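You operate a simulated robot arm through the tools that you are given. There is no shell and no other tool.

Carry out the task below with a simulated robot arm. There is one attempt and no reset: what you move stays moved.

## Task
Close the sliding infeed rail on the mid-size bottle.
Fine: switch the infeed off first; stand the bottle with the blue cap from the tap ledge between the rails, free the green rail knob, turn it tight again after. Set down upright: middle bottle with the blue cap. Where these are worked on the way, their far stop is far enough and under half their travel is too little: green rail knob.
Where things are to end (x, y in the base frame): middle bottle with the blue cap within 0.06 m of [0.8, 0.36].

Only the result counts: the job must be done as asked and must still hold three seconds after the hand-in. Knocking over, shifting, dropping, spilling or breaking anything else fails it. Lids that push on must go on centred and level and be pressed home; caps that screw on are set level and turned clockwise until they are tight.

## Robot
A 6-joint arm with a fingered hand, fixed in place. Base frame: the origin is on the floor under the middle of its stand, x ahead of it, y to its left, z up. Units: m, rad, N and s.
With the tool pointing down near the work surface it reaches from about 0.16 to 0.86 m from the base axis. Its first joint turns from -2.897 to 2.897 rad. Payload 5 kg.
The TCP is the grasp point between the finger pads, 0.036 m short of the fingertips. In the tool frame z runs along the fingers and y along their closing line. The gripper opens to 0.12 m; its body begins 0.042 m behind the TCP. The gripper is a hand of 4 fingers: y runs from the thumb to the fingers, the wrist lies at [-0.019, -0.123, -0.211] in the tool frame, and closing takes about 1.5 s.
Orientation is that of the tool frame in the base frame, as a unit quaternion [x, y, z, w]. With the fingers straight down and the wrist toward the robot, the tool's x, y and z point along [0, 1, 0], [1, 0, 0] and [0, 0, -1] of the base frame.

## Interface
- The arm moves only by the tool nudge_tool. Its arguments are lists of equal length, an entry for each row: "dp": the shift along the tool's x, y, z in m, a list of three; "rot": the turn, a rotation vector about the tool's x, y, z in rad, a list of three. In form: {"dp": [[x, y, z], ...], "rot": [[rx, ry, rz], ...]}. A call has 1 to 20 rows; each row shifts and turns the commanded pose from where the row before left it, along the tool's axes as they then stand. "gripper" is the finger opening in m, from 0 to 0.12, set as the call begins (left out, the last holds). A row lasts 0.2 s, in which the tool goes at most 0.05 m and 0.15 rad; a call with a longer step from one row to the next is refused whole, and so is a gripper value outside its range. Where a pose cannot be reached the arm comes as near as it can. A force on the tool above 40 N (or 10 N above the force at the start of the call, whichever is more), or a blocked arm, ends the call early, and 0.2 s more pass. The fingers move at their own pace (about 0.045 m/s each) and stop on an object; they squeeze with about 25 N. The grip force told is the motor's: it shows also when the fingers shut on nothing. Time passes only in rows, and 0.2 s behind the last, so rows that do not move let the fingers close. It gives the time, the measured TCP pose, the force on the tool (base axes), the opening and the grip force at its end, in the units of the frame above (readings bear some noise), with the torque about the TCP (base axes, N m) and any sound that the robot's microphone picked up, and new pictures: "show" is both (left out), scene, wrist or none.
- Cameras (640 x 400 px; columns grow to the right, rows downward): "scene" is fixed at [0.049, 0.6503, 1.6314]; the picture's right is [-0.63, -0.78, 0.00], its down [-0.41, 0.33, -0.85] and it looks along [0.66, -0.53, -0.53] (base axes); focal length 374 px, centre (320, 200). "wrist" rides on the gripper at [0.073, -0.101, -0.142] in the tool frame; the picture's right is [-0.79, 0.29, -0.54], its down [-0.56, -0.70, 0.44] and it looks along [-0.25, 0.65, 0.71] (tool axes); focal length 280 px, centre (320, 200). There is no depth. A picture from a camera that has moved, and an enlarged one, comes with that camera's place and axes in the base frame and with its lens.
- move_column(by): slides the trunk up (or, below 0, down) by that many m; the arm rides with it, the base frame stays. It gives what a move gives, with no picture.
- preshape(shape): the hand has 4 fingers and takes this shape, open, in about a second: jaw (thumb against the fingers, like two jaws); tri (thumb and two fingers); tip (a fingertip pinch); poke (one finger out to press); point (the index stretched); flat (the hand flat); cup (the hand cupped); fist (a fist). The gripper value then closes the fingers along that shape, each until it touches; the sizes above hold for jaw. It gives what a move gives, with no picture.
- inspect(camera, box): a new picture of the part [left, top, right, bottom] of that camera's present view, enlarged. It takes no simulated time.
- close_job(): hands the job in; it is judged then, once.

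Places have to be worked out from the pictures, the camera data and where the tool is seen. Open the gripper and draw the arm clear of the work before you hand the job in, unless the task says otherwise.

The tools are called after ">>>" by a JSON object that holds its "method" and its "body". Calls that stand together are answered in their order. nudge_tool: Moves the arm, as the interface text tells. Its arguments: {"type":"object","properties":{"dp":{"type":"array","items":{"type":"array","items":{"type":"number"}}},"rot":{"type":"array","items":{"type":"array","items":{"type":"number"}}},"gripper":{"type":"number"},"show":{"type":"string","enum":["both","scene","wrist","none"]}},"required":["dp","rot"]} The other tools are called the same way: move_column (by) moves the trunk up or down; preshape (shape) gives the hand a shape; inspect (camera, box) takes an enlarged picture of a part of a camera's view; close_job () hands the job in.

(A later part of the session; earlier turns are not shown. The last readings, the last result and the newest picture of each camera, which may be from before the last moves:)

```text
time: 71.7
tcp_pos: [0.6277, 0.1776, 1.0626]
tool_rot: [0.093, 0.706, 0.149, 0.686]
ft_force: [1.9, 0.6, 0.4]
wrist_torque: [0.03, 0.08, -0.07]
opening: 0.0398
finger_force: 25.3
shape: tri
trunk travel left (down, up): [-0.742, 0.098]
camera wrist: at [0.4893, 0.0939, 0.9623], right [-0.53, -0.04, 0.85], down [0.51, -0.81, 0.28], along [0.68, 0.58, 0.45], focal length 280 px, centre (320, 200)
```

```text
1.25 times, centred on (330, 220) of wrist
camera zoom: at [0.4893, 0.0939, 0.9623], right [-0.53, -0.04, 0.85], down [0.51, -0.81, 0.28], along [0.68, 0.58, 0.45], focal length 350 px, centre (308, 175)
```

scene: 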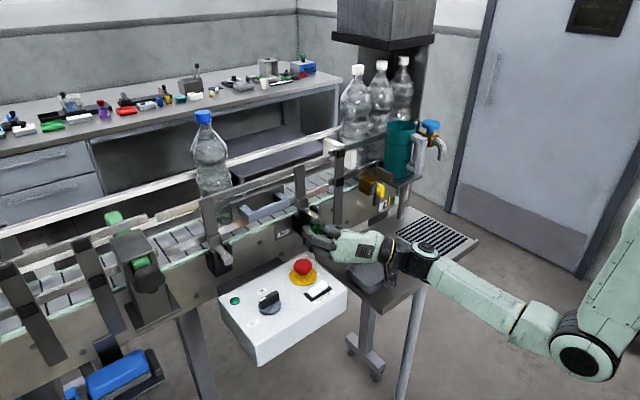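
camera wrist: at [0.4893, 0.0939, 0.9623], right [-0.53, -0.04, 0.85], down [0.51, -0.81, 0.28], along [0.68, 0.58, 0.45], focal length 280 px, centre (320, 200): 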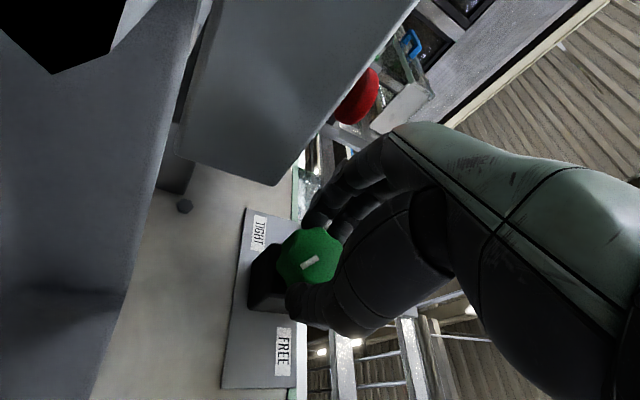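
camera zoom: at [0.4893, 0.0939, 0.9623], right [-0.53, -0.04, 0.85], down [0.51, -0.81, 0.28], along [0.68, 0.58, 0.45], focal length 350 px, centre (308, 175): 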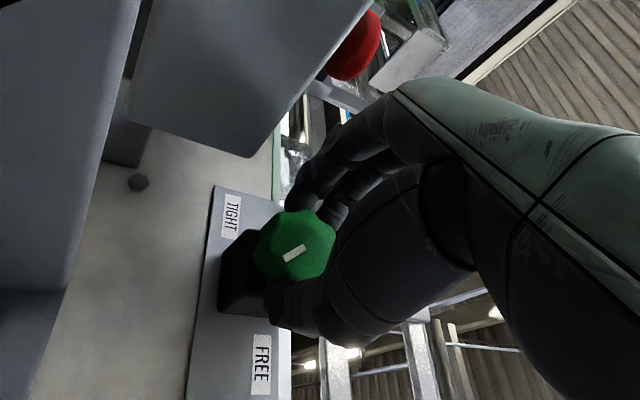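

The grip is firm (opening 0.04, 25 N) with almost no side load. I turn counter-clockwise (as seen from the robot) by ~0.35 rad and watch the mark and torque.

>>> {"method": "nudge_tool", "body": {"dp": [[0, 0, 0], [0, 0, 0], [0, 0, 0], [0, 0, 0]], "rot": [[0.0039, 0.0062, -0.0877], [0.0039, 0.0062, -0.0877], [0.0039, 0.0062, -0.0877], [0.0039, 0.0062, -0.0877]]}}

>>> {"method": "inspect", "body": {"camera": "wrist", "box": [200, 60, 460, 380]}}

>>> {"method": "inspect", "body": {"camera": "scene", "box": [260, 180, 380, 280]}}

```text
time: 72.7
tcp_pos: [0.6262, 0.177, 1.0642]
tool_rot: [-0.026, 0.72, 0.021, 0.693]
ft_force: [0.4, -2.1, 4.0]
wrist_torque: [0.05, -0.09, -0.11]
opening: 0.0401
finger_force: 25.2
shape: tri
trunk travel left (down, up): [-0.742, 0.098]
camera wrist: at [0.4891, 0.0647, 0.997], right [-0.53, 0.26, 0.81], down [0.51, -0.66, 0.55], along [0.68, 0.7, 0.22], focal length 280 px, centre (320, 200)
```

scene: 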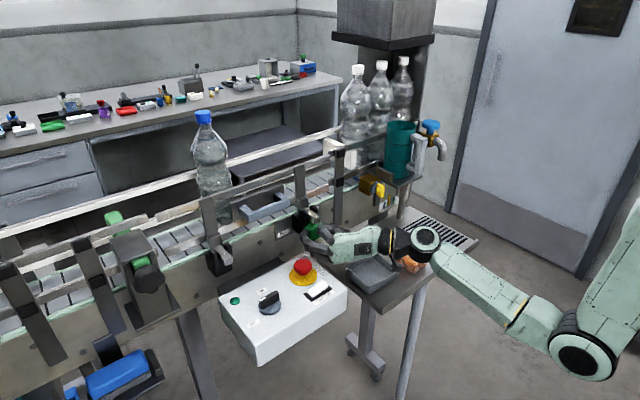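
wrist: 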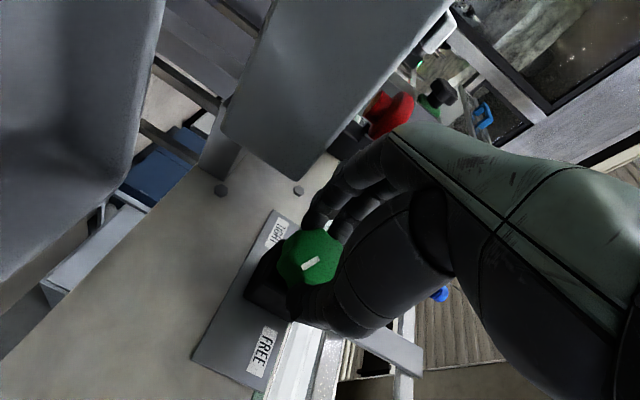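

```text
1.25 times, centred on (330, 220) of wrist
camera zoom: at [0.4891, 0.0647, 0.997], right [-0.53, 0.26, 0.81], down [0.51, -0.66, 0.55], along [0.68, 0.7, 0.22], focal length 350 px, centre (308, 175)
```

zoom: 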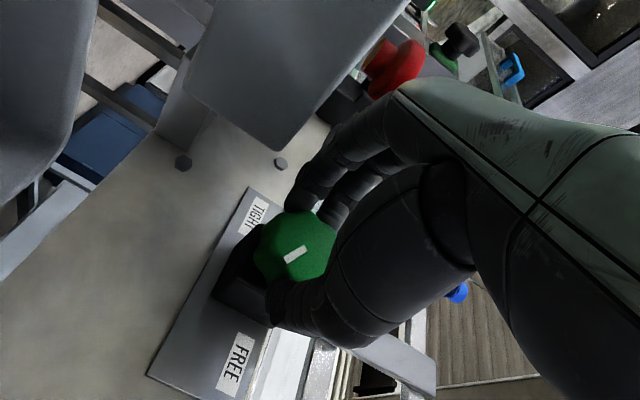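

```text
4.00 times, centred on (320, 230) of scene
camera zoom: at [0.049, 0.6503, 1.6314], right [-0.63, -0.78, 0.0], down [-0.41, 0.33, -0.85], along [0.66, -0.53, -0.53], focal length 1498 px, centre (320, 80)
```

zoom: 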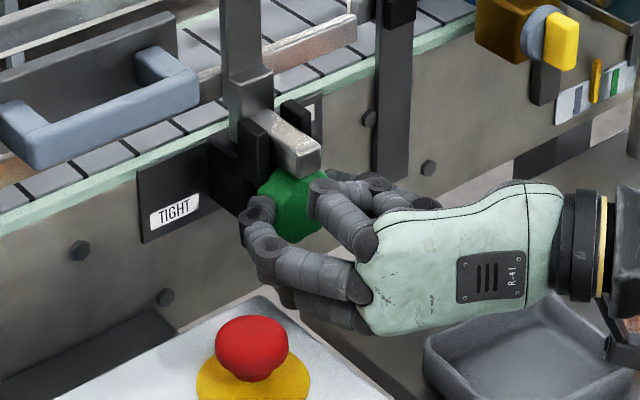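

The mark kept its place relative to the hand, so the knob is turning freely counter-clockwise with it. I continue the stroke, watching for contact with the rod or the box.

>>> {"method": "nudge_tool", "body": {"dp": [[0, 0, 0], [0, 0, 0], [0, 0, 0], [0, 0, 0]], "rot": [[0.0039, 0.0062, -0.0877], [0.0039, 0.0062, -0.0877], [0.0039, 0.0062, -0.0877], [0.0039, 0.0062, -0.0877]]}}

>>> {"method": "inspect", "body": {"camera": "wrist", "box": [200, 60, 460, 380]}}

>>> {"method": "inspect", "body": {"camera": "scene", "box": [260, 180, 380, 280]}}

```text
time: 73.7
tcp_pos: [0.626, 0.1768, 1.0649]
tool_rot: [-0.146, 0.714, -0.104, 0.677]
ft_force: [4.5, -3.3, 8.6]
wrist_torque: [0.07, -0.24, -0.11]
opening: 0.0391
finger_force: 24.7
shape: tri
trunk travel left (down, up): [-0.742, 0.098]
camera wrist: at [0.4887, 0.049, 1.0395], right [-0.53, 0.52, 0.67], down [0.51, -0.44, 0.74], along [0.68, 0.73, -0.04], focal length 280 px, centre (320, 200)
```

scene: 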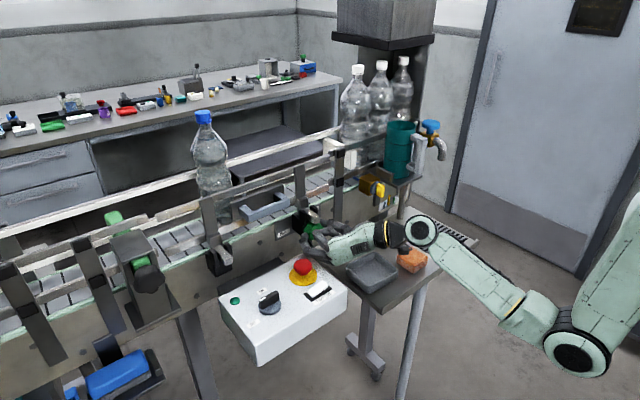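
wrist: 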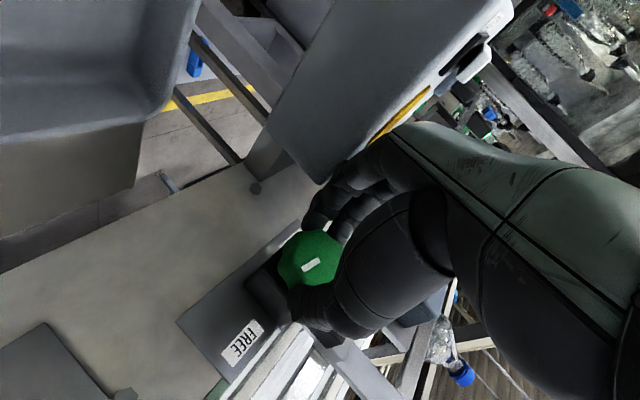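

```text
1.25 times, centred on (330, 220) of wrist
camera zoom: at [0.4887, 0.049, 1.0395], right [-0.53, 0.52, 0.67], down [0.51, -0.44, 0.74], along [0.68, 0.73, -0.04], focal length 350 px, centre (308, 175)
```

zoom: 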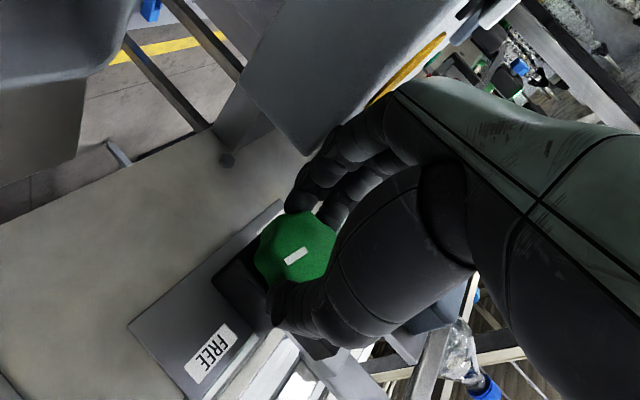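

```text
4.00 times, centred on (320, 230) of scene
camera zoom: at [0.049, 0.6503, 1.6314], right [-0.63, -0.78, 0.0], down [-0.41, 0.33, -0.85], along [0.66, -0.53, -0.53], focal length 1498 px, centre (320, 80)
```

zoom: 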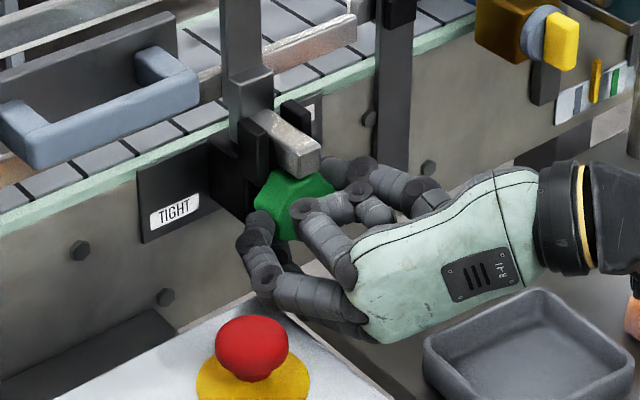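

The knob has turned 40° (mark now pointing nearly right, toward FREE). A mild upward load is building, so I'll open slightly, back straight out, roll back and regrip for a second stroke.

>>> {"method": "nudge_tool", "body": {"dp": [[0, 0, 0], [0, 0, 0], [0, 0, -0.012], [0, 0, -0.015], [0, 0, -0.015]], "rot": [[0, 0, 0], [0, 0, 0], [0, 0, 0], [0, 0, 0], [0, 0, 0]], "gripper": 0.055}}

>>> {"method": "inspect", "body": {"camera": "wrist", "box": [200, 60, 460, 380]}}

>>> {"method": "inspect", "body": {"camera": "scene", "box": [260, 180, 380, 280]}}

```text
time: 74.9
tcp_pos: [0.5842, 0.1755, 1.0657]
tool_rot: [-0.147, 0.714, -0.105, 0.676]
ft_force: [0.2, 0.0, 0.6]
wrist_torque: [-0.02, 0.01, 0.03]
opening: 0.0549
finger_force: 0.0
shape: tri
trunk travel left (down, up): [-0.742, 0.098]
camera wrist: at [0.4457, 0.0475, 1.0412], right [-0.53, 0.52, 0.67], down [0.51, -0.44, 0.74], along [0.68, 0.73, -0.04], focal length 280 px, centre (320, 200)
```

scene: 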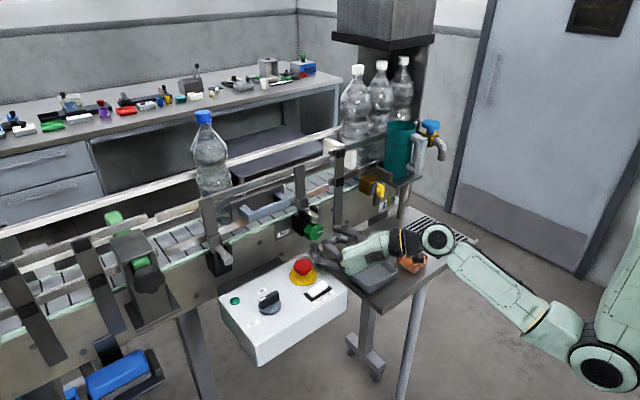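
wrist: 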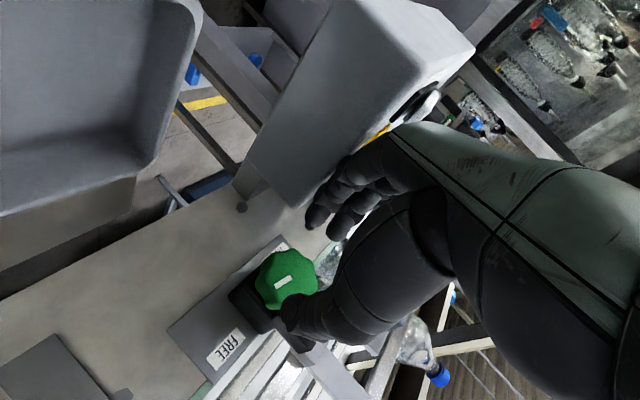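

```text
1.25 times, centred on (330, 220) of wrist
camera zoom: at [0.4457, 0.0475, 1.0412], right [-0.53, 0.52, 0.67], down [0.51, -0.44, 0.74], along [0.68, 0.73, -0.04], focal length 350 px, centre (308, 175)
```

zoom: 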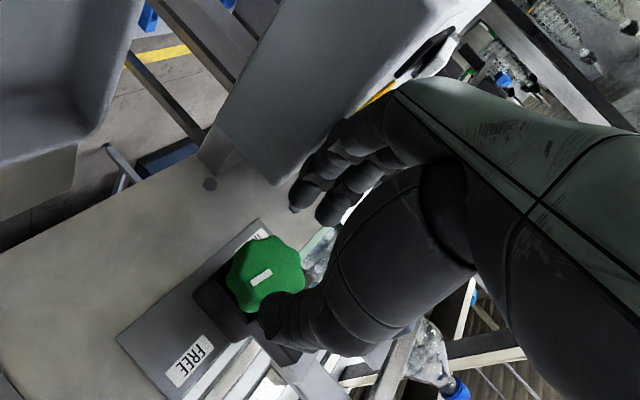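

```text
4.00 times, centred on (320, 230) of scene
camera zoom: at [0.049, 0.6503, 1.6314], right [-0.63, -0.78, 0.0], down [-0.41, 0.33, -0.85], along [0.66, -0.53, -0.53], focal length 1498 px, centre (320, 80)
```

zoom: 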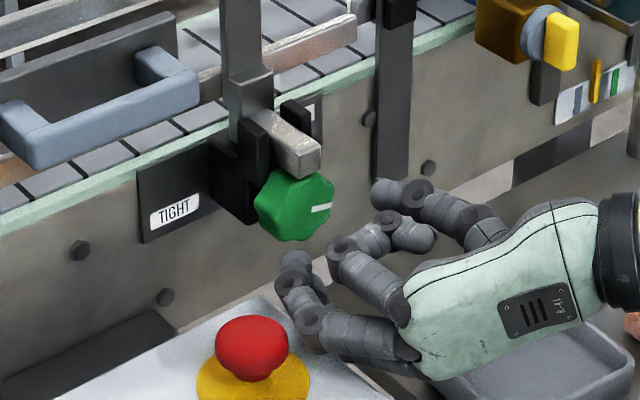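

The mark now points right (about −17°), so the first 40° of loosening is done. I roll the hand back clockwise by 40° for the second stroke.

>>> {"method": "nudge_tool", "body": {"dp": [[0, 0, 0.004], [0, 0, 0.004], [0, 0, 0], [0, 0, 0], [0, 0, 0], [0, 0, 0], [0, 0, 0], [0, 0, 0]], "rot": [[-0.0039, -0.0062, 0.0877], [-0.0039, -0.0062, 0.0877], [-0.0039, -0.0062, 0.0877], [-0.0039, -0.0062, 0.0877], [-0.0039, -0.0062, 0.0877], [-0.0039, -0.0062, 0.0877], [-0.0039, -0.0062, 0.0877], [-0.0039, -0.0062, 0.0877]], "gripper": 0.07}}

>>> {"method": "inspect", "body": {"camera": "wrist", "box": [200, 60, 460, 380]}}

```text
time: 76.7
tcp_pos: [0.5915, 0.1768, 1.0653]
tool_rot: [0.095, 0.705, 0.149, 0.686]
ft_force: [-0.3, 0.4, 0.2]
wrist_torque: [0.02, -0.04, -0.03]
opening: 0.0693
finger_force: 0.0
shape: tri
trunk travel left (down, up): [-0.742, 0.098]
camera wrist: at [0.4543, 0.0938, 0.9631], right [-0.53, -0.04, 0.85], down [0.51, -0.81, 0.28], along [0.68, 0.58, 0.45], focal length 280 px, centre (320, 200)
```

scene: 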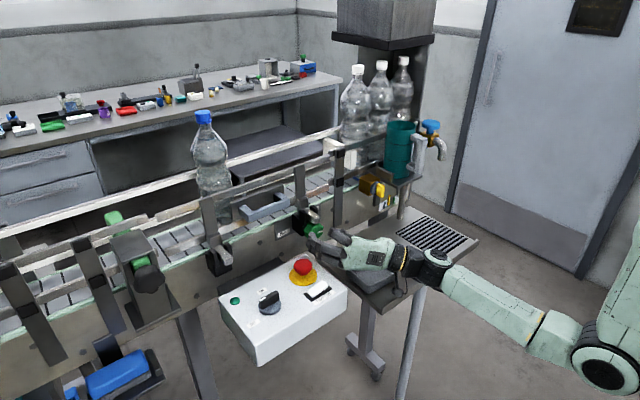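
wrist: 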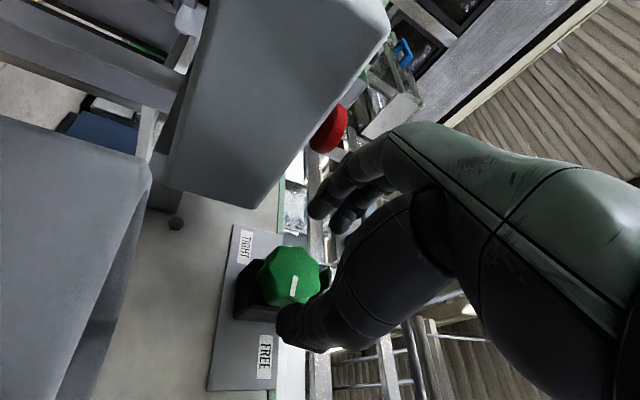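

```text
1.25 times, centred on (330, 220) of wrist
camera zoom: at [0.4543, 0.0938, 0.9631], right [-0.53, -0.04, 0.85], down [0.51, -0.81, 0.28], along [0.68, 0.58, 0.45], focal length 350 px, centre (308, 175)
```

zoom: 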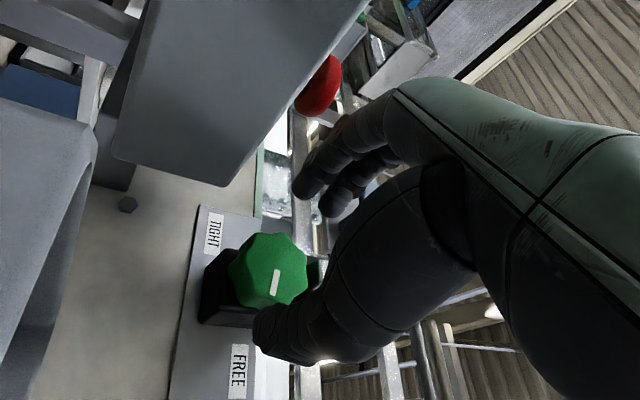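

The knob mark now points toward FREE. I go forward to the same grasp pose as before and close again.

>>> {"method": "nudge_tool", "body": {"dp": [[0.0012, -0.0027, 0.012], [0, 0, 0.012], [0, 0, 0.012]], "rot": [[0, 0, 0], [0, 0, 0], [0, 0, 0]], "show": "none"}}

>>> {"method": "nudge_tool", "body": {"dp": [[0, 0, 0], [0, 0, 0], [0, 0, 0], [0, 0, 0], [0, 0, 0]], "rot": [[0, 0, 0], [0, 0, 0], [0, 0, 0], [0, 0, 0], [0, 0, 0]], "gripper": 0.0, "show": "none"}}

>>> {"method": "inspect", "body": {"camera": "wrist", "box": [200, 60, 460, 380]}}

```text
time: 77.5
tcp_pos: [0.6272, 0.1782, 1.0635]
tool_rot: [0.094, 0.706, 0.149, 0.686]
ft_force: [-0.7, -0.3, 0.0]
wrist_torque: [-0.03, 0.03, -0.03]
opening: 0.0696
finger_force: 0.0
shape: tri
trunk travel left (down, up): [-0.742, 0.098]
```

```text
time: 78.7
tcp_pos: [0.6287, 0.1776, 1.0632]
tool_rot: [0.094, 0.705, 0.149, 0.687]
ft_force: [1.7, -0.4, 0.5]
wrist_torque: [-0.01, 0.0, -0.03]
opening: 0.0401
finger_force: 25.6
shape: tri
trunk travel left (down, up): [-0.742, 0.098]
```

```text
1.25 times, centred on (330, 220) of wrist
camera zoom: at [0.4913, 0.0948, 0.9615], right [-0.53, -0.04, 0.85], down [0.51, -0.81, 0.28], along [0.68, 0.58, 0.45], focal length 350 px, centre (308, 175)
```

zoom: 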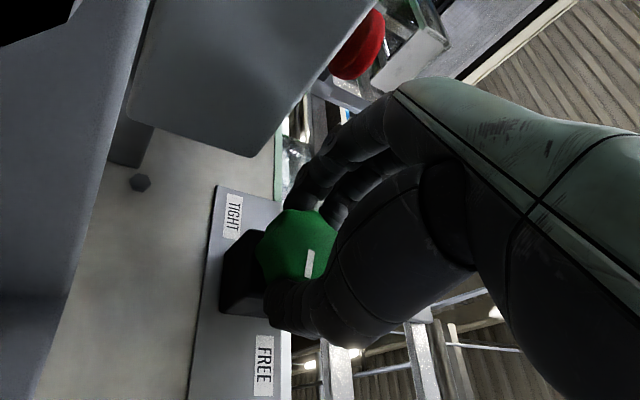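

Regripped (opening 0.040). I turn counter-clockwise again in two parts, watching for the end stop.

>>> {"method": "nudge_tool", "body": {"dp": [[0, 0, 0], [0, 0, 0], [0, 0, 0], [0, 0, 0]], "rot": [[0.0039, 0.0062, -0.0877], [0.0039, 0.0062, -0.0877], [0.0039, 0.0062, -0.0877], [0.0039, 0.0062, -0.0877]], "show": "none"}}

>>> {"method": "inspect", "body": {"camera": "wrist", "box": [200, 60, 460, 380]}}

```text
time: 79.7
tcp_pos: [0.6299, 0.176, 1.0632]
tool_rot: [-0.026, 0.72, 0.021, 0.693]
ft_force: [3.1, 0.4, 4.1]
wrist_torque: [0.08, -0.11, -0.01]
opening: 0.0396
finger_force: 25.2
shape: tri
trunk travel left (down, up): [-0.742, 0.098]
```

```text
1.25 times, centred on (330, 220) of wrist
camera zoom: at [0.4911, 0.0648, 0.9961], right [-0.53, 0.26, 0.81], down [0.51, -0.66, 0.55], along [0.68, 0.7, 0.22], focal length 350 px, centre (308, 175)
```

zoom: 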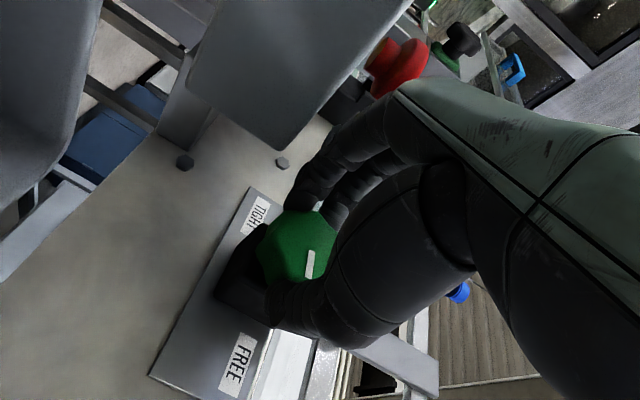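

The knob is still following. I continue the stroke another 20°.

>>> {"method": "nudge_tool", "body": {"dp": [[0, 0, 0], [0, 0, 0], [0, 0, 0], [0, 0, 0]], "rot": [[0.0039, 0.0062, -0.0877], [0.0039, 0.0062, -0.0877], [0.0039, 0.0062, -0.0877], [0.0039, 0.0062, -0.0877]], "show": "none"}}

>>> {"method": "inspect", "body": {"camera": "wrist", "box": [200, 60, 460, 380]}}

>>> {"method": "inspect", "body": {"camera": "scene", "box": [260, 180, 380, 280]}}

```text
time: 80.7
tcp_pos: [0.6293, 0.1768, 1.0638]
tool_rot: [-0.147, 0.714, -0.105, 0.677]
ft_force: [4.8, -0.3, 7.7]
wrist_torque: [0.09, -0.2, -0.01]
opening: 0.0394
finger_force: 25.0
shape: tri
trunk travel left (down, up): [-0.742, 0.098]
```

```text
1.25 times, centred on (330, 220) of wrist
camera zoom: at [0.4908, 0.0485, 1.0387], right [-0.53, 0.52, 0.67], down [0.51, -0.44, 0.74], along [0.68, 0.73, -0.04], focal length 350 px, centre (308, 175)
```

zoom: 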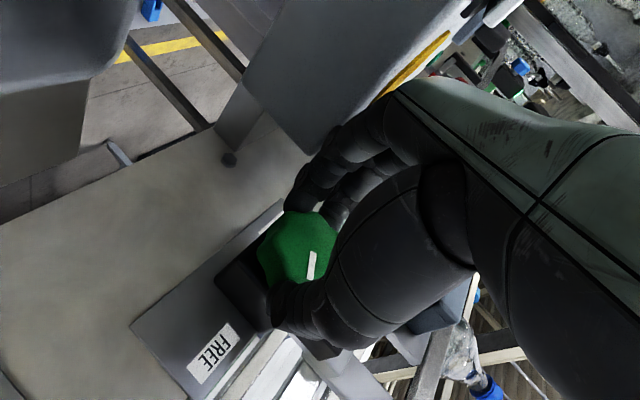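

```text
4.00 times, centred on (320, 230) of scene
camera zoom: at [0.049, 0.6503, 1.6314], right [-0.63, -0.78, 0.0], down [-0.41, 0.33, -0.85], along [0.66, -0.53, -0.53], focal length 1498 px, centre (320, 80)
```

zoom: 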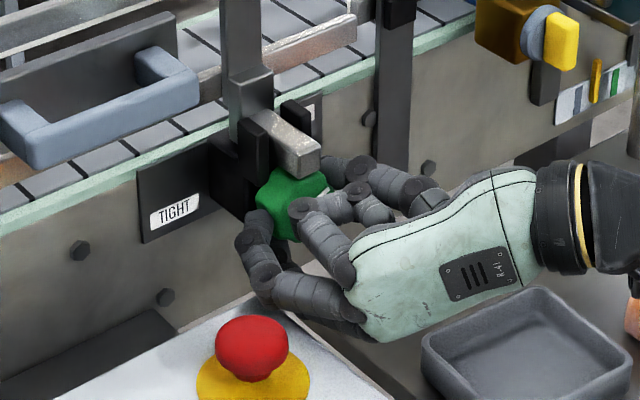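

Total 80° turned, no stop yet. I ease up 3 mm to relieve the grip load and continue a further 15° in this stroke.

>>> {"method": "nudge_tool", "body": {"dp": [[-0.0028, -0.001, 0], [0, 0, 0], [0, 0, 0]], "rot": [[0.0039, 0.0062, -0.0877], [0.0039, 0.0062, -0.0877], [0.0039, 0.0062, -0.0877]], "show": "none"}}

>>> {"method": "inspect", "body": {"camera": "wrist", "box": [200, 60, 460, 380]}}

>>> {"method": "inspect", "body": {"camera": "scene", "box": [260, 180, 380, 280]}}

```text
time: 81.5
tcp_pos: [0.63, 0.1769, 1.0664]
tool_rot: [-0.235, 0.695, -0.198, 0.65]
ft_force: [3.1, 1.2, 0.2]
wrist_torque: [0.02, -0.05, -0.03]
opening: 0.0391
finger_force: 25.3
shape: tri
trunk travel left (down, up): [-0.742, 0.098]
```

```text
1.25 times, centred on (330, 220) of wrist
camera zoom: at [0.4908, 0.0473, 1.0752], right [-0.53, 0.68, 0.51], down [0.51, -0.23, 0.83], along [0.68, 0.7, -0.23], focal length 350 px, centre (308, 175)
```

zoom: 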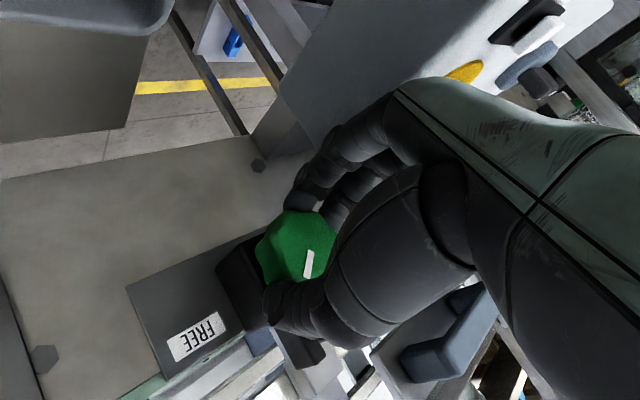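

```text
4.00 times, centred on (320, 230) of scene
camera zoom: at [0.049, 0.6503, 1.6314], right [-0.63, -0.78, 0.0], down [-0.41, 0.33, -0.85], along [0.66, -0.53, -0.53], focal length 1498 px, centre (320, 80)
```

zoom: 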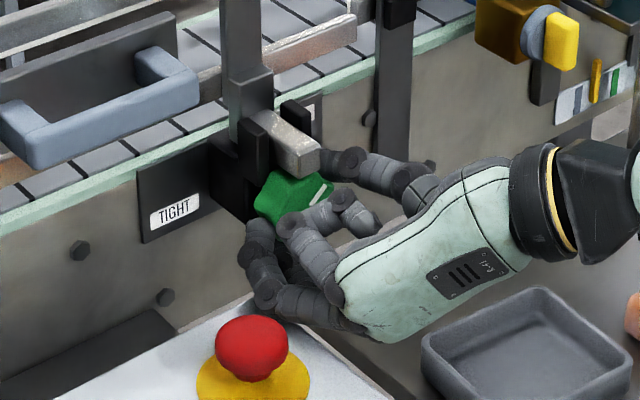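

The load is gone and the knob has followed to about 95° total, still without a stop. I back out, roll the hand back 55° clockwise and take a third stroke.

>>> {"method": "nudge_tool", "body": {"dp": [[0, 0, 0], [0, 0, 0], [0, 0, -0.012], [0, 0, -0.015], [0, 0, -0.013]], "rot": [[0, 0, 0], [0, 0, 0], [0, 0, 0], [0, 0, 0], [0, 0, 0]], "gripper": 0.054, "show": "none"}}

>>> {"method": "inspect", "body": {"camera": "scene", "box": [260, 180, 380, 280]}}

>>> {"method": "nudge_tool", "body": {"dp": [[0, 0, 0], [0, 0, 0], [0, 0, 0], [0, 0, 0], [0, 0, 0], [0, 0, 0], [0, 0, 0], [0, 0, 0], [0, 0, 0], [0, 0, 0], [0, 0, 0]], "rot": [[-0.0039, -0.0062, 0.0877], [-0.0039, -0.0062, 0.0877], [-0.0039, -0.0062, 0.0877], [-0.0039, -0.0062, 0.0877], [-0.0039, -0.0062, 0.0877], [-0.0039, -0.0062, 0.0877], [-0.0039, -0.0062, 0.0877], [-0.0039, -0.0062, 0.0877], [-0.0039, -0.0062, 0.0877], [-0.0039, -0.0062, 0.0877], [-0.0039, -0.0062, 0.0877]], "gripper": 0.07, "show": "none"}}

>>> {"method": "inspect", "body": {"camera": "wrist", "box": [200, 60, 460, 380]}}

```text
time: 82.7
tcp_pos: [0.5886, 0.1753, 1.0678]
tool_rot: [-0.235, 0.694, -0.198, 0.651]
ft_force: [-0.2, 0.0, 0.6]
wrist_torque: [-0.01, 0.01, 0.03]
opening: 0.0537
finger_force: 0.0
shape: tri
trunk travel left (down, up): [-0.742, 0.098]
```

```text
4.00 times, centred on (320, 230) of scene
camera zoom: at [0.049, 0.6503, 1.6314], right [-0.63, -0.78, 0.0], down [-0.41, 0.33, -0.85], along [0.66, -0.53, -0.53], focal length 1498 px, centre (320, 80)
```

zoom: 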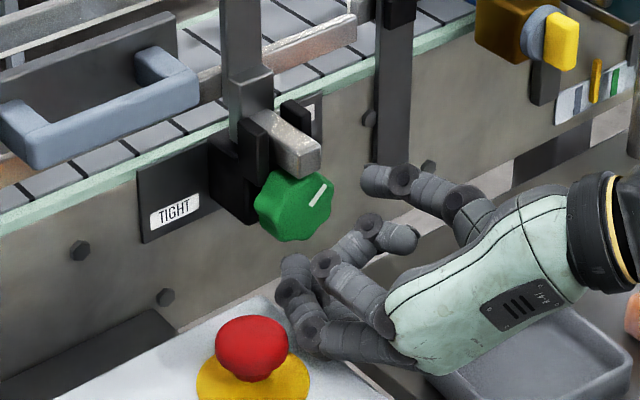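

```text
time: 85.1
tcp_pos: [0.5886, 0.1759, 1.0681]
tool_rot: [0.095, 0.705, 0.149, 0.687]
ft_force: [-0.2, -0.3, 0.5]
wrist_torque: [-0.04, -0.02, -0.01]
opening: 0.0695
finger_force: 0.0
shape: tri
trunk travel left (down, up): [-0.742, 0.098]
```

```text
1.25 times, centred on (330, 220) of wrist
camera zoom: at [0.4513, 0.0925, 0.9671], right [-0.53, -0.04, 0.85], down [0.51, -0.81, 0.28], along [0.68, 0.58, 0.45], focal length 350 px, centre (308, 175)
```

zoom: 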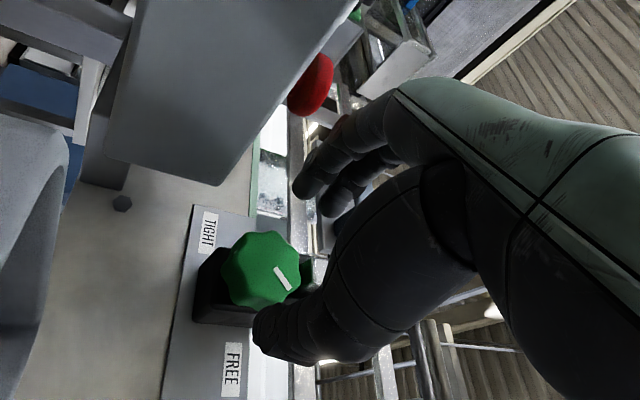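

The mark has swung up past FREE on the right; about 95° so far. I go forward, grip again and do the third counter-clockwise stroke.

>>> {"method": "nudge_tool", "body": {"dp": [[0.004, -0.003, 0.0134], [0, 0, 0.013], [0, 0, 0.013]], "rot": [[0, 0, 0], [0, 0, 0], [0, 0, 0]], "show": "none"}}

>>> {"method": "nudge_tool", "body": {"dp": [[0, 0, 0], [0, 0, 0], [0, 0, 0], [0, 0, 0], [0, 0, 0]], "rot": [[0, 0, 0], [0, 0, 0], [0, 0, 0], [0, 0, 0], [0, 0, 0]], "gripper": 0.0, "show": "none"}}

>>> {"method": "nudge_tool", "body": {"dp": [[0, 0, 0], [0, 0, 0], [0, 0, 0], [0, 0, 0]], "rot": [[0.0039, 0.0062, -0.0877], [0.0039, 0.0062, -0.0877], [0.0039, 0.0062, -0.0877], [0.0039, 0.0062, -0.0877]], "show": "none"}}

>>> {"method": "inspect", "body": {"camera": "wrist", "box": [200, 60, 460, 380]}}

```text
time: 85.9
tcp_pos: [0.6304, 0.1779, 1.0634]
tool_rot: [0.094, 0.706, 0.148, 0.686]
ft_force: [0.3, 0.9, 0.8]
wrist_torque: [-0.02, 0.02, 0.01]
opening: 0.0695
finger_force: 0.1
shape: tri
trunk travel left (down, up): [-0.742, 0.098]
```

```text
time: 87.1
tcp_pos: [0.6283, 0.1771, 1.0632]
tool_rot: [0.095, 0.705, 0.148, 0.687]
ft_force: [1.3, -0.1, 0.0]
wrist_torque: [-0.01, 0.06, -0.02]
opening: 0.0402
finger_force: 24.9
shape: tri
trunk travel left (down, up): [-0.742, 0.098]
```

```text
time: 88.1
tcp_pos: [0.6292, 0.1782, 1.064]
tool_rot: [-0.027, 0.721, 0.022, 0.692]
ft_force: [4.0, -2.1, 4.4]
wrist_torque: [0.07, -0.11, -0.06]
opening: 0.0398
finger_force: 24.6
shape: tri
trunk travel left (down, up): [-0.742, 0.098]
```

```text
1.25 times, centred on (330, 220) of wrist
camera zoom: at [0.4906, 0.0645, 0.9968], right [-0.53, 0.26, 0.81], down [0.51, -0.66, 0.55], along [0.68, 0.7, 0.22], focal length 350 px, centre (308, 175)
```

zoom: 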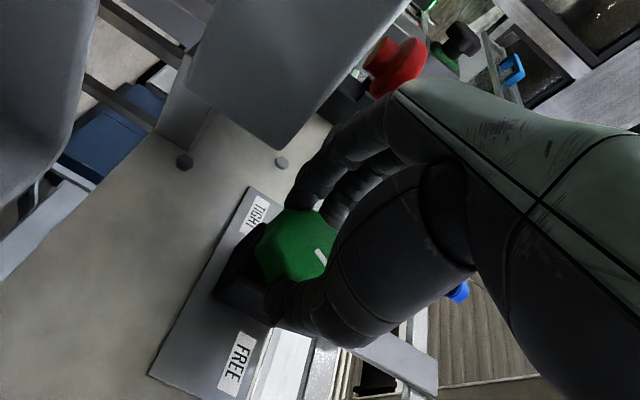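

Still turning freely (about 115° total). I continue with a slight upward correction.

>>> {"method": "nudge_tool", "body": {"dp": [[-0.0015, 0, 0], [-0.0015, 0, 0], [0, 0, 0], [0, 0, 0]], "rot": [[0.0039, 0.0062, -0.0877], [0.0039, 0.0062, -0.0877], [0.0039, 0.0062, -0.0877], [0.0039, 0.0062, -0.0877]], "show": "none"}}

>>> {"method": "inspect", "body": {"camera": "wrist", "box": [200, 60, 460, 380]}}

>>> {"method": "inspect", "body": {"camera": "scene", "box": [260, 180, 380, 280]}}

```text
time: 89.1
tcp_pos: [0.6281, 0.177, 1.0666]
tool_rot: [-0.147, 0.714, -0.105, 0.676]
ft_force: [3.0, -2.2, -0.5]
wrist_torque: [0.07, 0.01, -0.09]
opening: 0.0398
finger_force: 24.9
shape: tri
trunk travel left (down, up): [-0.742, 0.098]
```

```text
1.25 times, centred on (330, 220) of wrist
camera zoom: at [0.4905, 0.049, 1.0416], right [-0.53, 0.52, 0.67], down [0.51, -0.44, 0.74], along [0.68, 0.73, -0.04], focal length 350 px, centre (308, 175)
```

zoom: 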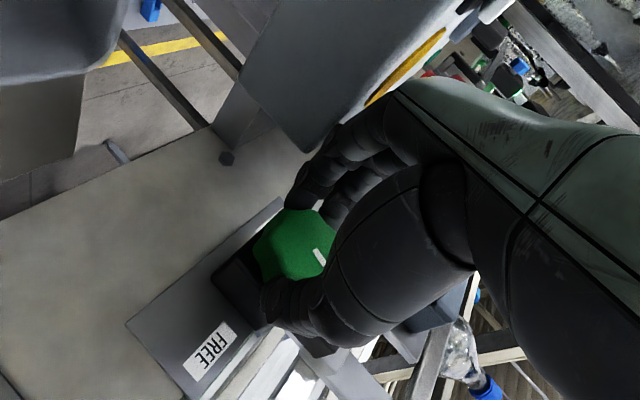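

```text
4.00 times, centred on (320, 230) of scene
camera zoom: at [0.049, 0.6503, 1.6314], right [-0.63, -0.78, 0.0], down [-0.41, 0.33, -0.85], along [0.66, -0.53, -0.53], focal length 1498 px, centre (320, 80)
```

zoom: 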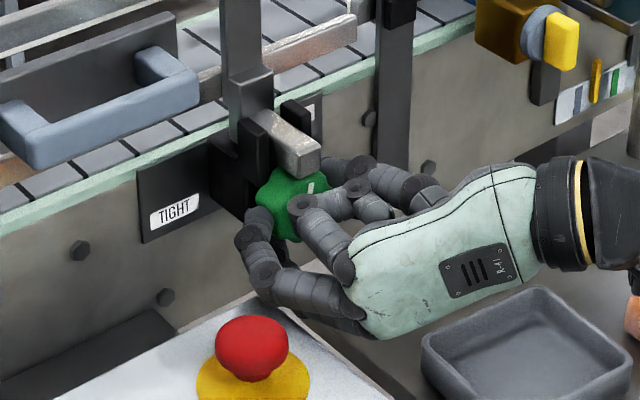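

About 135° so far with no stop. I continue this stroke by another 15°.

>>> {"method": "nudge_tool", "body": {"dp": [[0, 0, 0], [0, 0, 0], [0, 0, 0]], "rot": [[0.0039, 0.0062, -0.0877], [0.0039, 0.0062, -0.0877], [0.0039, 0.0062, -0.0877]], "show": "none"}}

>>> {"method": "inspect", "body": {"camera": "wrist", "box": [200, 60, 460, 380]}}

>>> {"method": "inspect", "body": {"camera": "scene", "box": [260, 180, 380, 280]}}

```text
time: 89.9
tcp_pos: [0.6278, 0.1779, 1.0664]
tool_rot: [-0.235, 0.694, -0.197, 0.652]
ft_force: [4.2, 3.2, 3.0]
wrist_torque: [0.28, -0.09, 0.04]
opening: 0.0395
finger_force: 24.3
shape: tri
trunk travel left (down, up): [-0.742, 0.098]
```

```text
1.25 times, centred on (330, 220) of wrist
camera zoom: at [0.4904, 0.0479, 1.0763], right [-0.53, 0.68, 0.51], down [0.51, -0.23, 0.83], along [0.68, 0.7, -0.23], focal length 350 px, centre (308, 175)
```

zoom: 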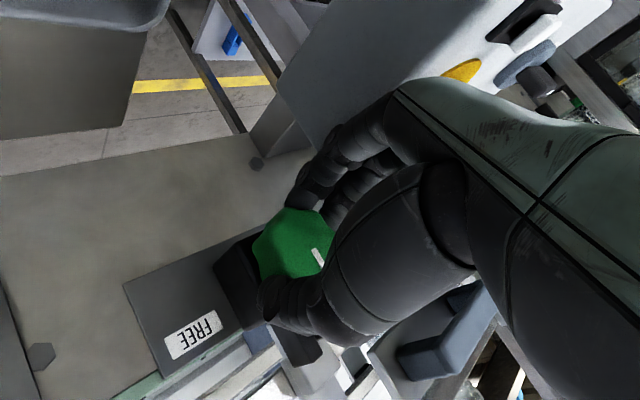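

```text
4.00 times, centred on (320, 230) of scene
camera zoom: at [0.049, 0.6503, 1.6314], right [-0.63, -0.78, 0.0], down [-0.41, 0.33, -0.85], along [0.66, -0.53, -0.53], focal length 1498 px, centre (320, 80)
```

zoom: 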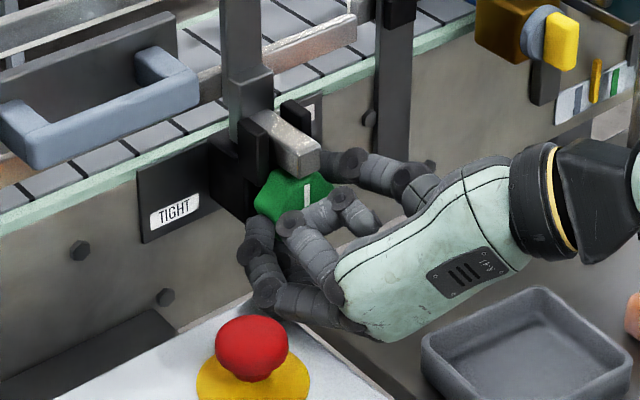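

Torque about the knob axis rose to 0.28 N m, which suggests the FREE stop. I nudge 5° more to confirm.

>>> {"method": "nudge_tool", "body": {"dp": [[0, 0, 0]], "rot": [[0.0039, 0.0062, -0.0877]], "show": "none"}}

>>> {"method": "inspect", "body": {"camera": "wrist", "box": [200, 60, 460, 380]}}

```text
time: 90.3
tcp_pos: [0.6291, 0.178, 1.0674]
tool_rot: [-0.262, 0.684, -0.228, 0.641]
ft_force: [4.0, 4.3, 7.1]
wrist_torque: [0.42, -0.19, 0.11]
opening: 0.0394
finger_force: 25.0
shape: tri
trunk travel left (down, up): [-0.742, 0.098]
```

```text
1.25 times, centred on (330, 220) of wrist
camera zoom: at [0.4904, 0.0499, 1.0877], right [-0.53, 0.72, 0.45], down [0.51, -0.16, 0.85], along [0.68, 0.68, -0.29], focal length 350 px, centre (308, 175)
```

zoom: 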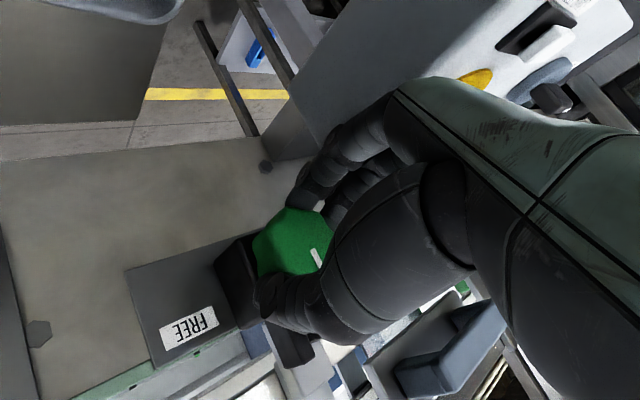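

Torque climbs further (0.42 N m) without the mark slipping, so the knob is at its FREE stop after roughly 145° of turn. I release, back out and look at the result.

>>> {"method": "nudge_tool", "body": {"dp": [[0, 0, 0], [0, 0, 0], [0, 0, -0.012], [0, 0, -0.015], [0, 0, -0.015], [0, 0, -0.02]], "rot": [[0, 0, 0], [0, 0, 0], [0, 0, 0], [0, 0, 0], [0, 0, 0], [0, 0, 0]], "gripper": 0.054}}

>>> {"method": "inspect", "body": {"camera": "scene", "box": [260, 180, 380, 280]}}

>>> {"method": "inspect", "body": {"camera": "wrist", "box": [180, 160, 380, 360]}}

```text
time: 91.7
tcp_pos: [0.565, 0.1759, 1.0719]
tool_rot: [-0.262, 0.685, -0.228, 0.64]
ft_force: [-1.3, 0.1, -0.1]
wrist_torque: [0.03, 0.0, -0.02]
opening: 0.0536
finger_force: 0.0
shape: tri
trunk travel left (down, up): [-0.742, 0.098]
camera wrist: at [0.4273, 0.0469, 1.0925], right [-0.53, 0.72, 0.45], down [0.51, -0.16, 0.84], along [0.68, 0.68, -0.29], focal length 280 px, centre (320, 200)
```

scene: 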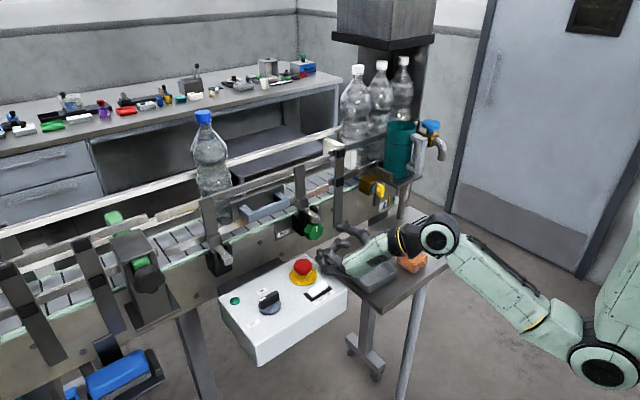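
wrist: 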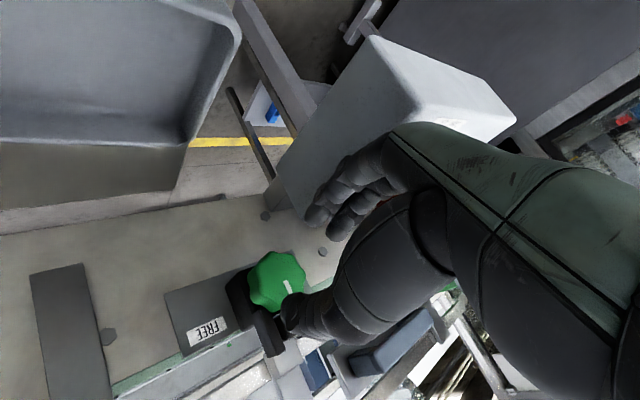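

```text
4.00 times, centred on (320, 230) of scene
camera zoom: at [0.049, 0.6503, 1.6314], right [-0.63, -0.78, 0.0], down [-0.41, 0.33, -0.85], along [0.66, -0.53, -0.53], focal length 1498 px, centre (320, 80)
```

zoom: 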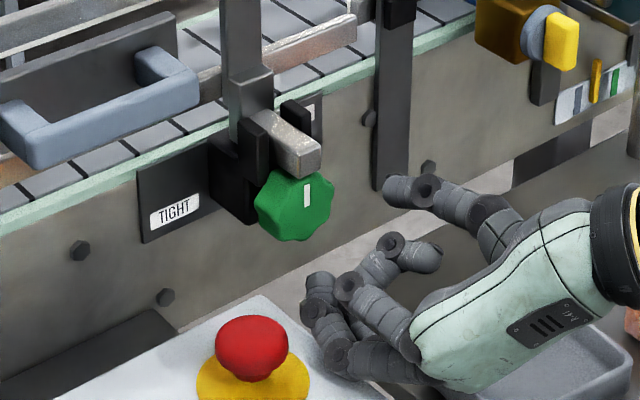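

```text
2.00 times, centred on (280, 260) of wrist
camera zoom: at [0.4273, 0.0469, 1.0925], right [-0.53, 0.72, 0.45], down [0.51, -0.16, 0.84], along [0.68, 0.68, -0.29], focal length 561 px, centre (400, 80)
```

zoom: 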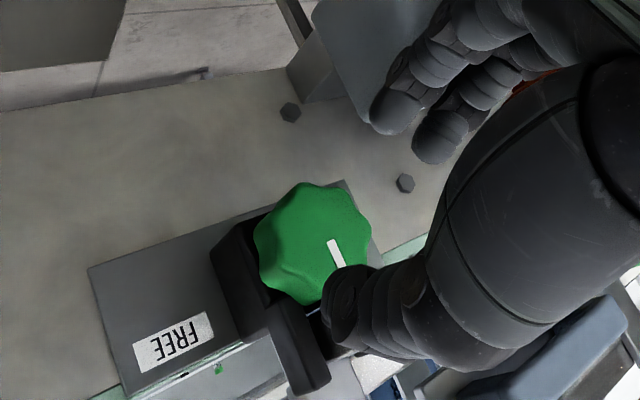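

The mark now points almost straight up: about 140° from the start, at the FREE stop. Next I raise the hand, roll it level, and move in front of the blue handle to push the rail.

>>> {"method": "nudge_tool", "body": {"dp": [[-0.0248, -0.0209, -0.0125], [-0.0248, -0.0209, -0.0125], [-0.0248, -0.0209, -0.0125], [0, 0, 0], [0, 0, 0], [0, 0, 0], [0, 0, 0], [0, 0, 0], [0, 0, 0], [0, 0, 0], [0, 0, 0]], "rot": [[0, 0, 0], [0, 0, 0], [0, 0, 0], [-0.0039, -0.0062, 0.0877], [-0.0039, -0.0062, 0.0877], [-0.0039, -0.0062, 0.0877], [-0.0039, -0.0062, 0.0877], [-0.0039, -0.0062, 0.0877], [-0.0039, -0.0062, 0.0877], [-0.0039, -0.0062, 0.0877], [-0.0039, -0.0062, 0.0877]], "show": "none"}}

>>> {"method": "preshape", "body": {"shape": "fist"}}

>>> {"method": "inspect", "body": {"camera": "scene", "box": [230, 150, 430, 300]}}

```text
time: 94.1
tcp_pos: [0.5364, 0.1755, 1.1716]
tool_rot: [-0.026, 0.721, 0.023, 0.692]
ft_force: [1.3, 0.3, 0.1]
wrist_torque: [0.01, 0.01, -0.02]
opening: 0.0536
finger_force: 0.2
shape: tri
trunk travel left (down, up): [-0.742, 0.098]
```

```text
time: 95.0
tcp_pos: [0.5366, 0.1762, 1.1714]
tool_rot: [-0.027, 0.721, 0.023, 0.692]
ft_force: [-0.8, -0.1, -0.1]
wrist_torque: [0.02, -0.01, 0.01]
opening: 0.0
finger_force: 0.0
shape: fist
trunk travel left (down, up): [-0.742, 0.098]
```

```text
2.67 times, centred on (330, 225) of scene
camera zoom: at [0.049, 0.6503, 1.6314], right [-0.63, -0.78, 0.0], down [-0.41, 0.33, -0.85], along [0.66, -0.53, -0.53], focal length 998 px, centre (293, 133)
```

zoom: 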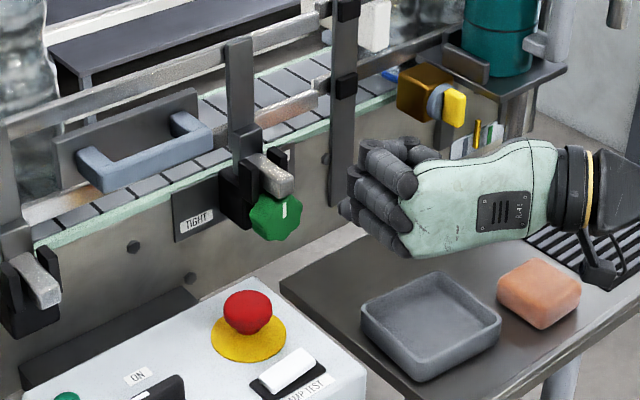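

The fist is ready; its front is roughly level with the TCP. I move it in front of the handle's centre (y≈0.30, z≈1.185), staying a few centimetres short.

>>> {"method": "nudge_tool", "body": {"dp": [[-0.0057, 0.038, 0], [-0.0057, 0.038, 0], [-0.0057, 0.038, 0], [0, 0, 0.025], [0, 0, 0.025]], "rot": [[0, 0, 0], [0, 0, 0], [0, 0, 0], [0, 0, 0], [0, 0, 0]]}}

>>> {"method": "inspect", "body": {"camera": "scene", "box": [180, 120, 380, 270]}}

```text
time: 96.2
tcp_pos: [0.5805, 0.2936, 1.1844]
tool_rot: [-0.027, 0.721, 0.022, 0.692]
ft_force: [0.6, 0.4, -0.2]
wrist_torque: [-0.01, 0.03, -0.01]
opening: 0.0
finger_force: 0.2
shape: fist
trunk travel left (down, up): [-0.742, 0.098]
camera wrist: at [0.4425, 0.1814, 1.118], right [-0.53, 0.26, 0.81], down [0.51, -0.66, 0.54], along [0.68, 0.7, 0.22], focal length 280 px, centre (320, 200)
```

scene: 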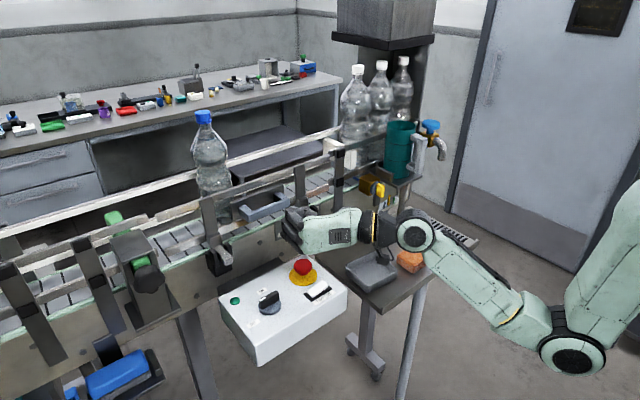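
wrist: 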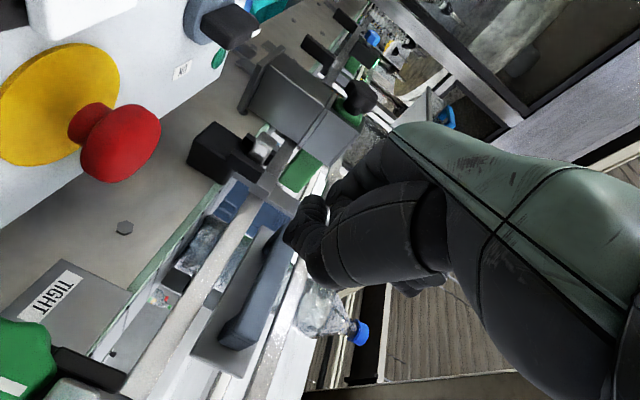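

```text
2.67 times, centred on (280, 195) of scene
camera zoom: at [0.049, 0.6503, 1.6314], right [-0.63, -0.78, 0.0], down [-0.41, 0.33, -0.85], along [0.66, -0.53, -0.53], focal length 998 px, centre (427, 213)
```

zoom: 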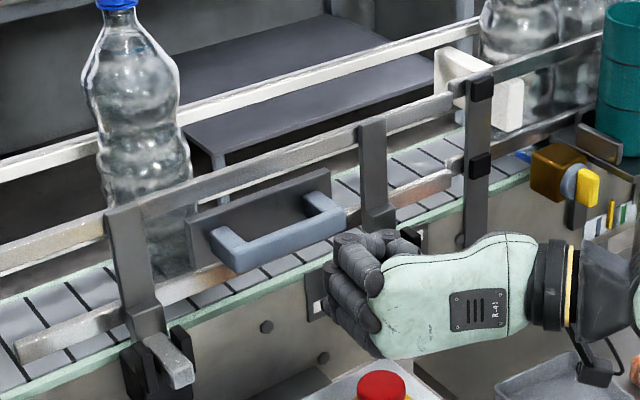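

The fist lines up with the handle's centre along +x. I advance 5 cm to just short of contact, then push in small steps.

>>> {"method": "nudge_tool", "body": {"dp": [[-0.0008, -0.0014, 0.02], [-0.0008, -0.0014, 0.02], [-0.0004, -0.0007, 0.01]], "rot": [[0, 0, 0], [0, 0, 0], [0, 0, 0]]}}

>>> {"method": "inspect", "body": {"camera": "scene", "box": [180, 120, 380, 270]}}

>>> {"method": "inspect", "body": {"camera": "wrist", "box": [150, 100, 420, 400]}}

```text
time: 97.0
tcp_pos: [0.6295, 0.2938, 1.1863]
tool_rot: [-0.026, 0.721, 0.023, 0.692]
ft_force: [0.5, 0.2, -1.0]
wrist_torque: [0.02, -0.03, -0.04]
opening: 0.0
finger_force: 0.1
shape: fist
trunk travel left (down, up): [-0.742, 0.098]
camera wrist: at [0.4919, 0.1816, 1.1192], right [-0.53, 0.26, 0.81], down [0.51, -0.66, 0.54], along [0.68, 0.7, 0.22], focal length 280 px, centre (320, 200)
```

scene: 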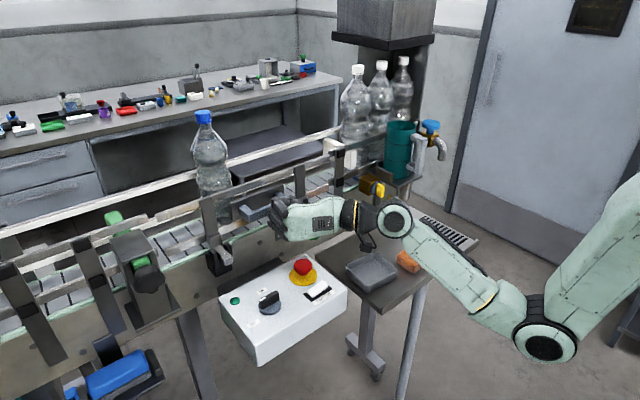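
wrist: 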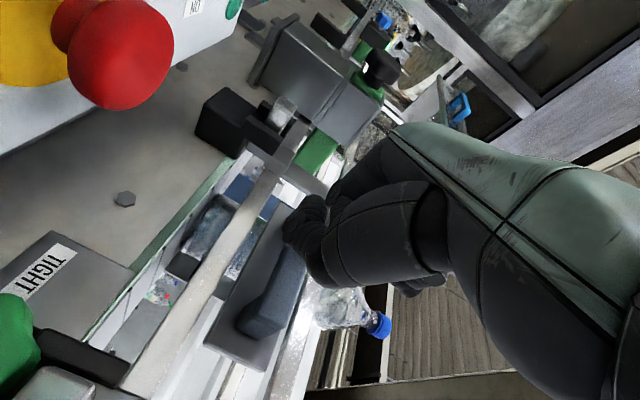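

```text
2.67 times, centred on (280, 195) of scene
camera zoom: at [0.049, 0.6503, 1.6314], right [-0.63, -0.78, 0.0], down [-0.41, 0.33, -0.85], along [0.66, -0.53, -0.53], focal length 998 px, centre (427, 213)
```

zoom: 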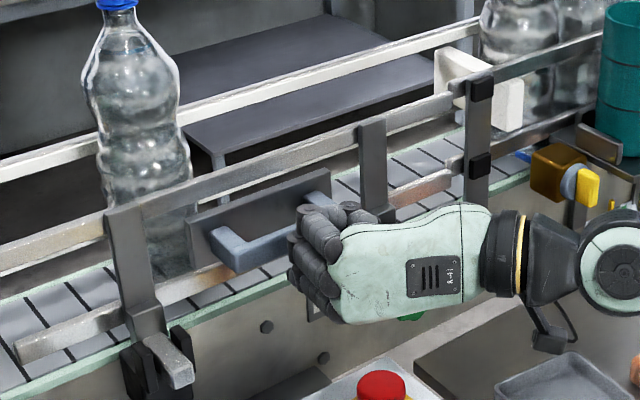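

```text
1.33 times, centred on (285, 250) of wrist
camera zoom: at [0.4919, 0.1816, 1.1192], right [-0.53, 0.26, 0.81], down [0.51, -0.66, 0.54], along [0.68, 0.7, 0.22], focal length 374 px, centre (367, 133)
```

zoom: 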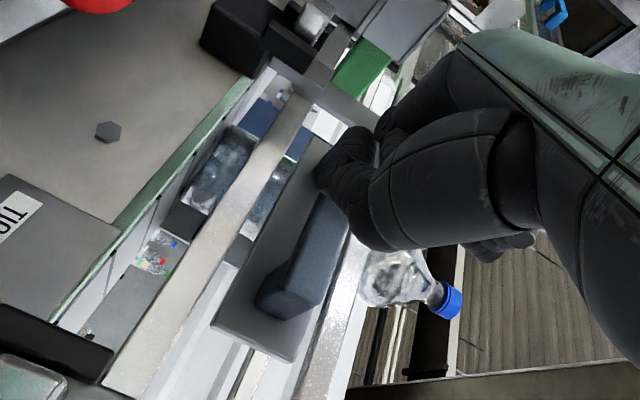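

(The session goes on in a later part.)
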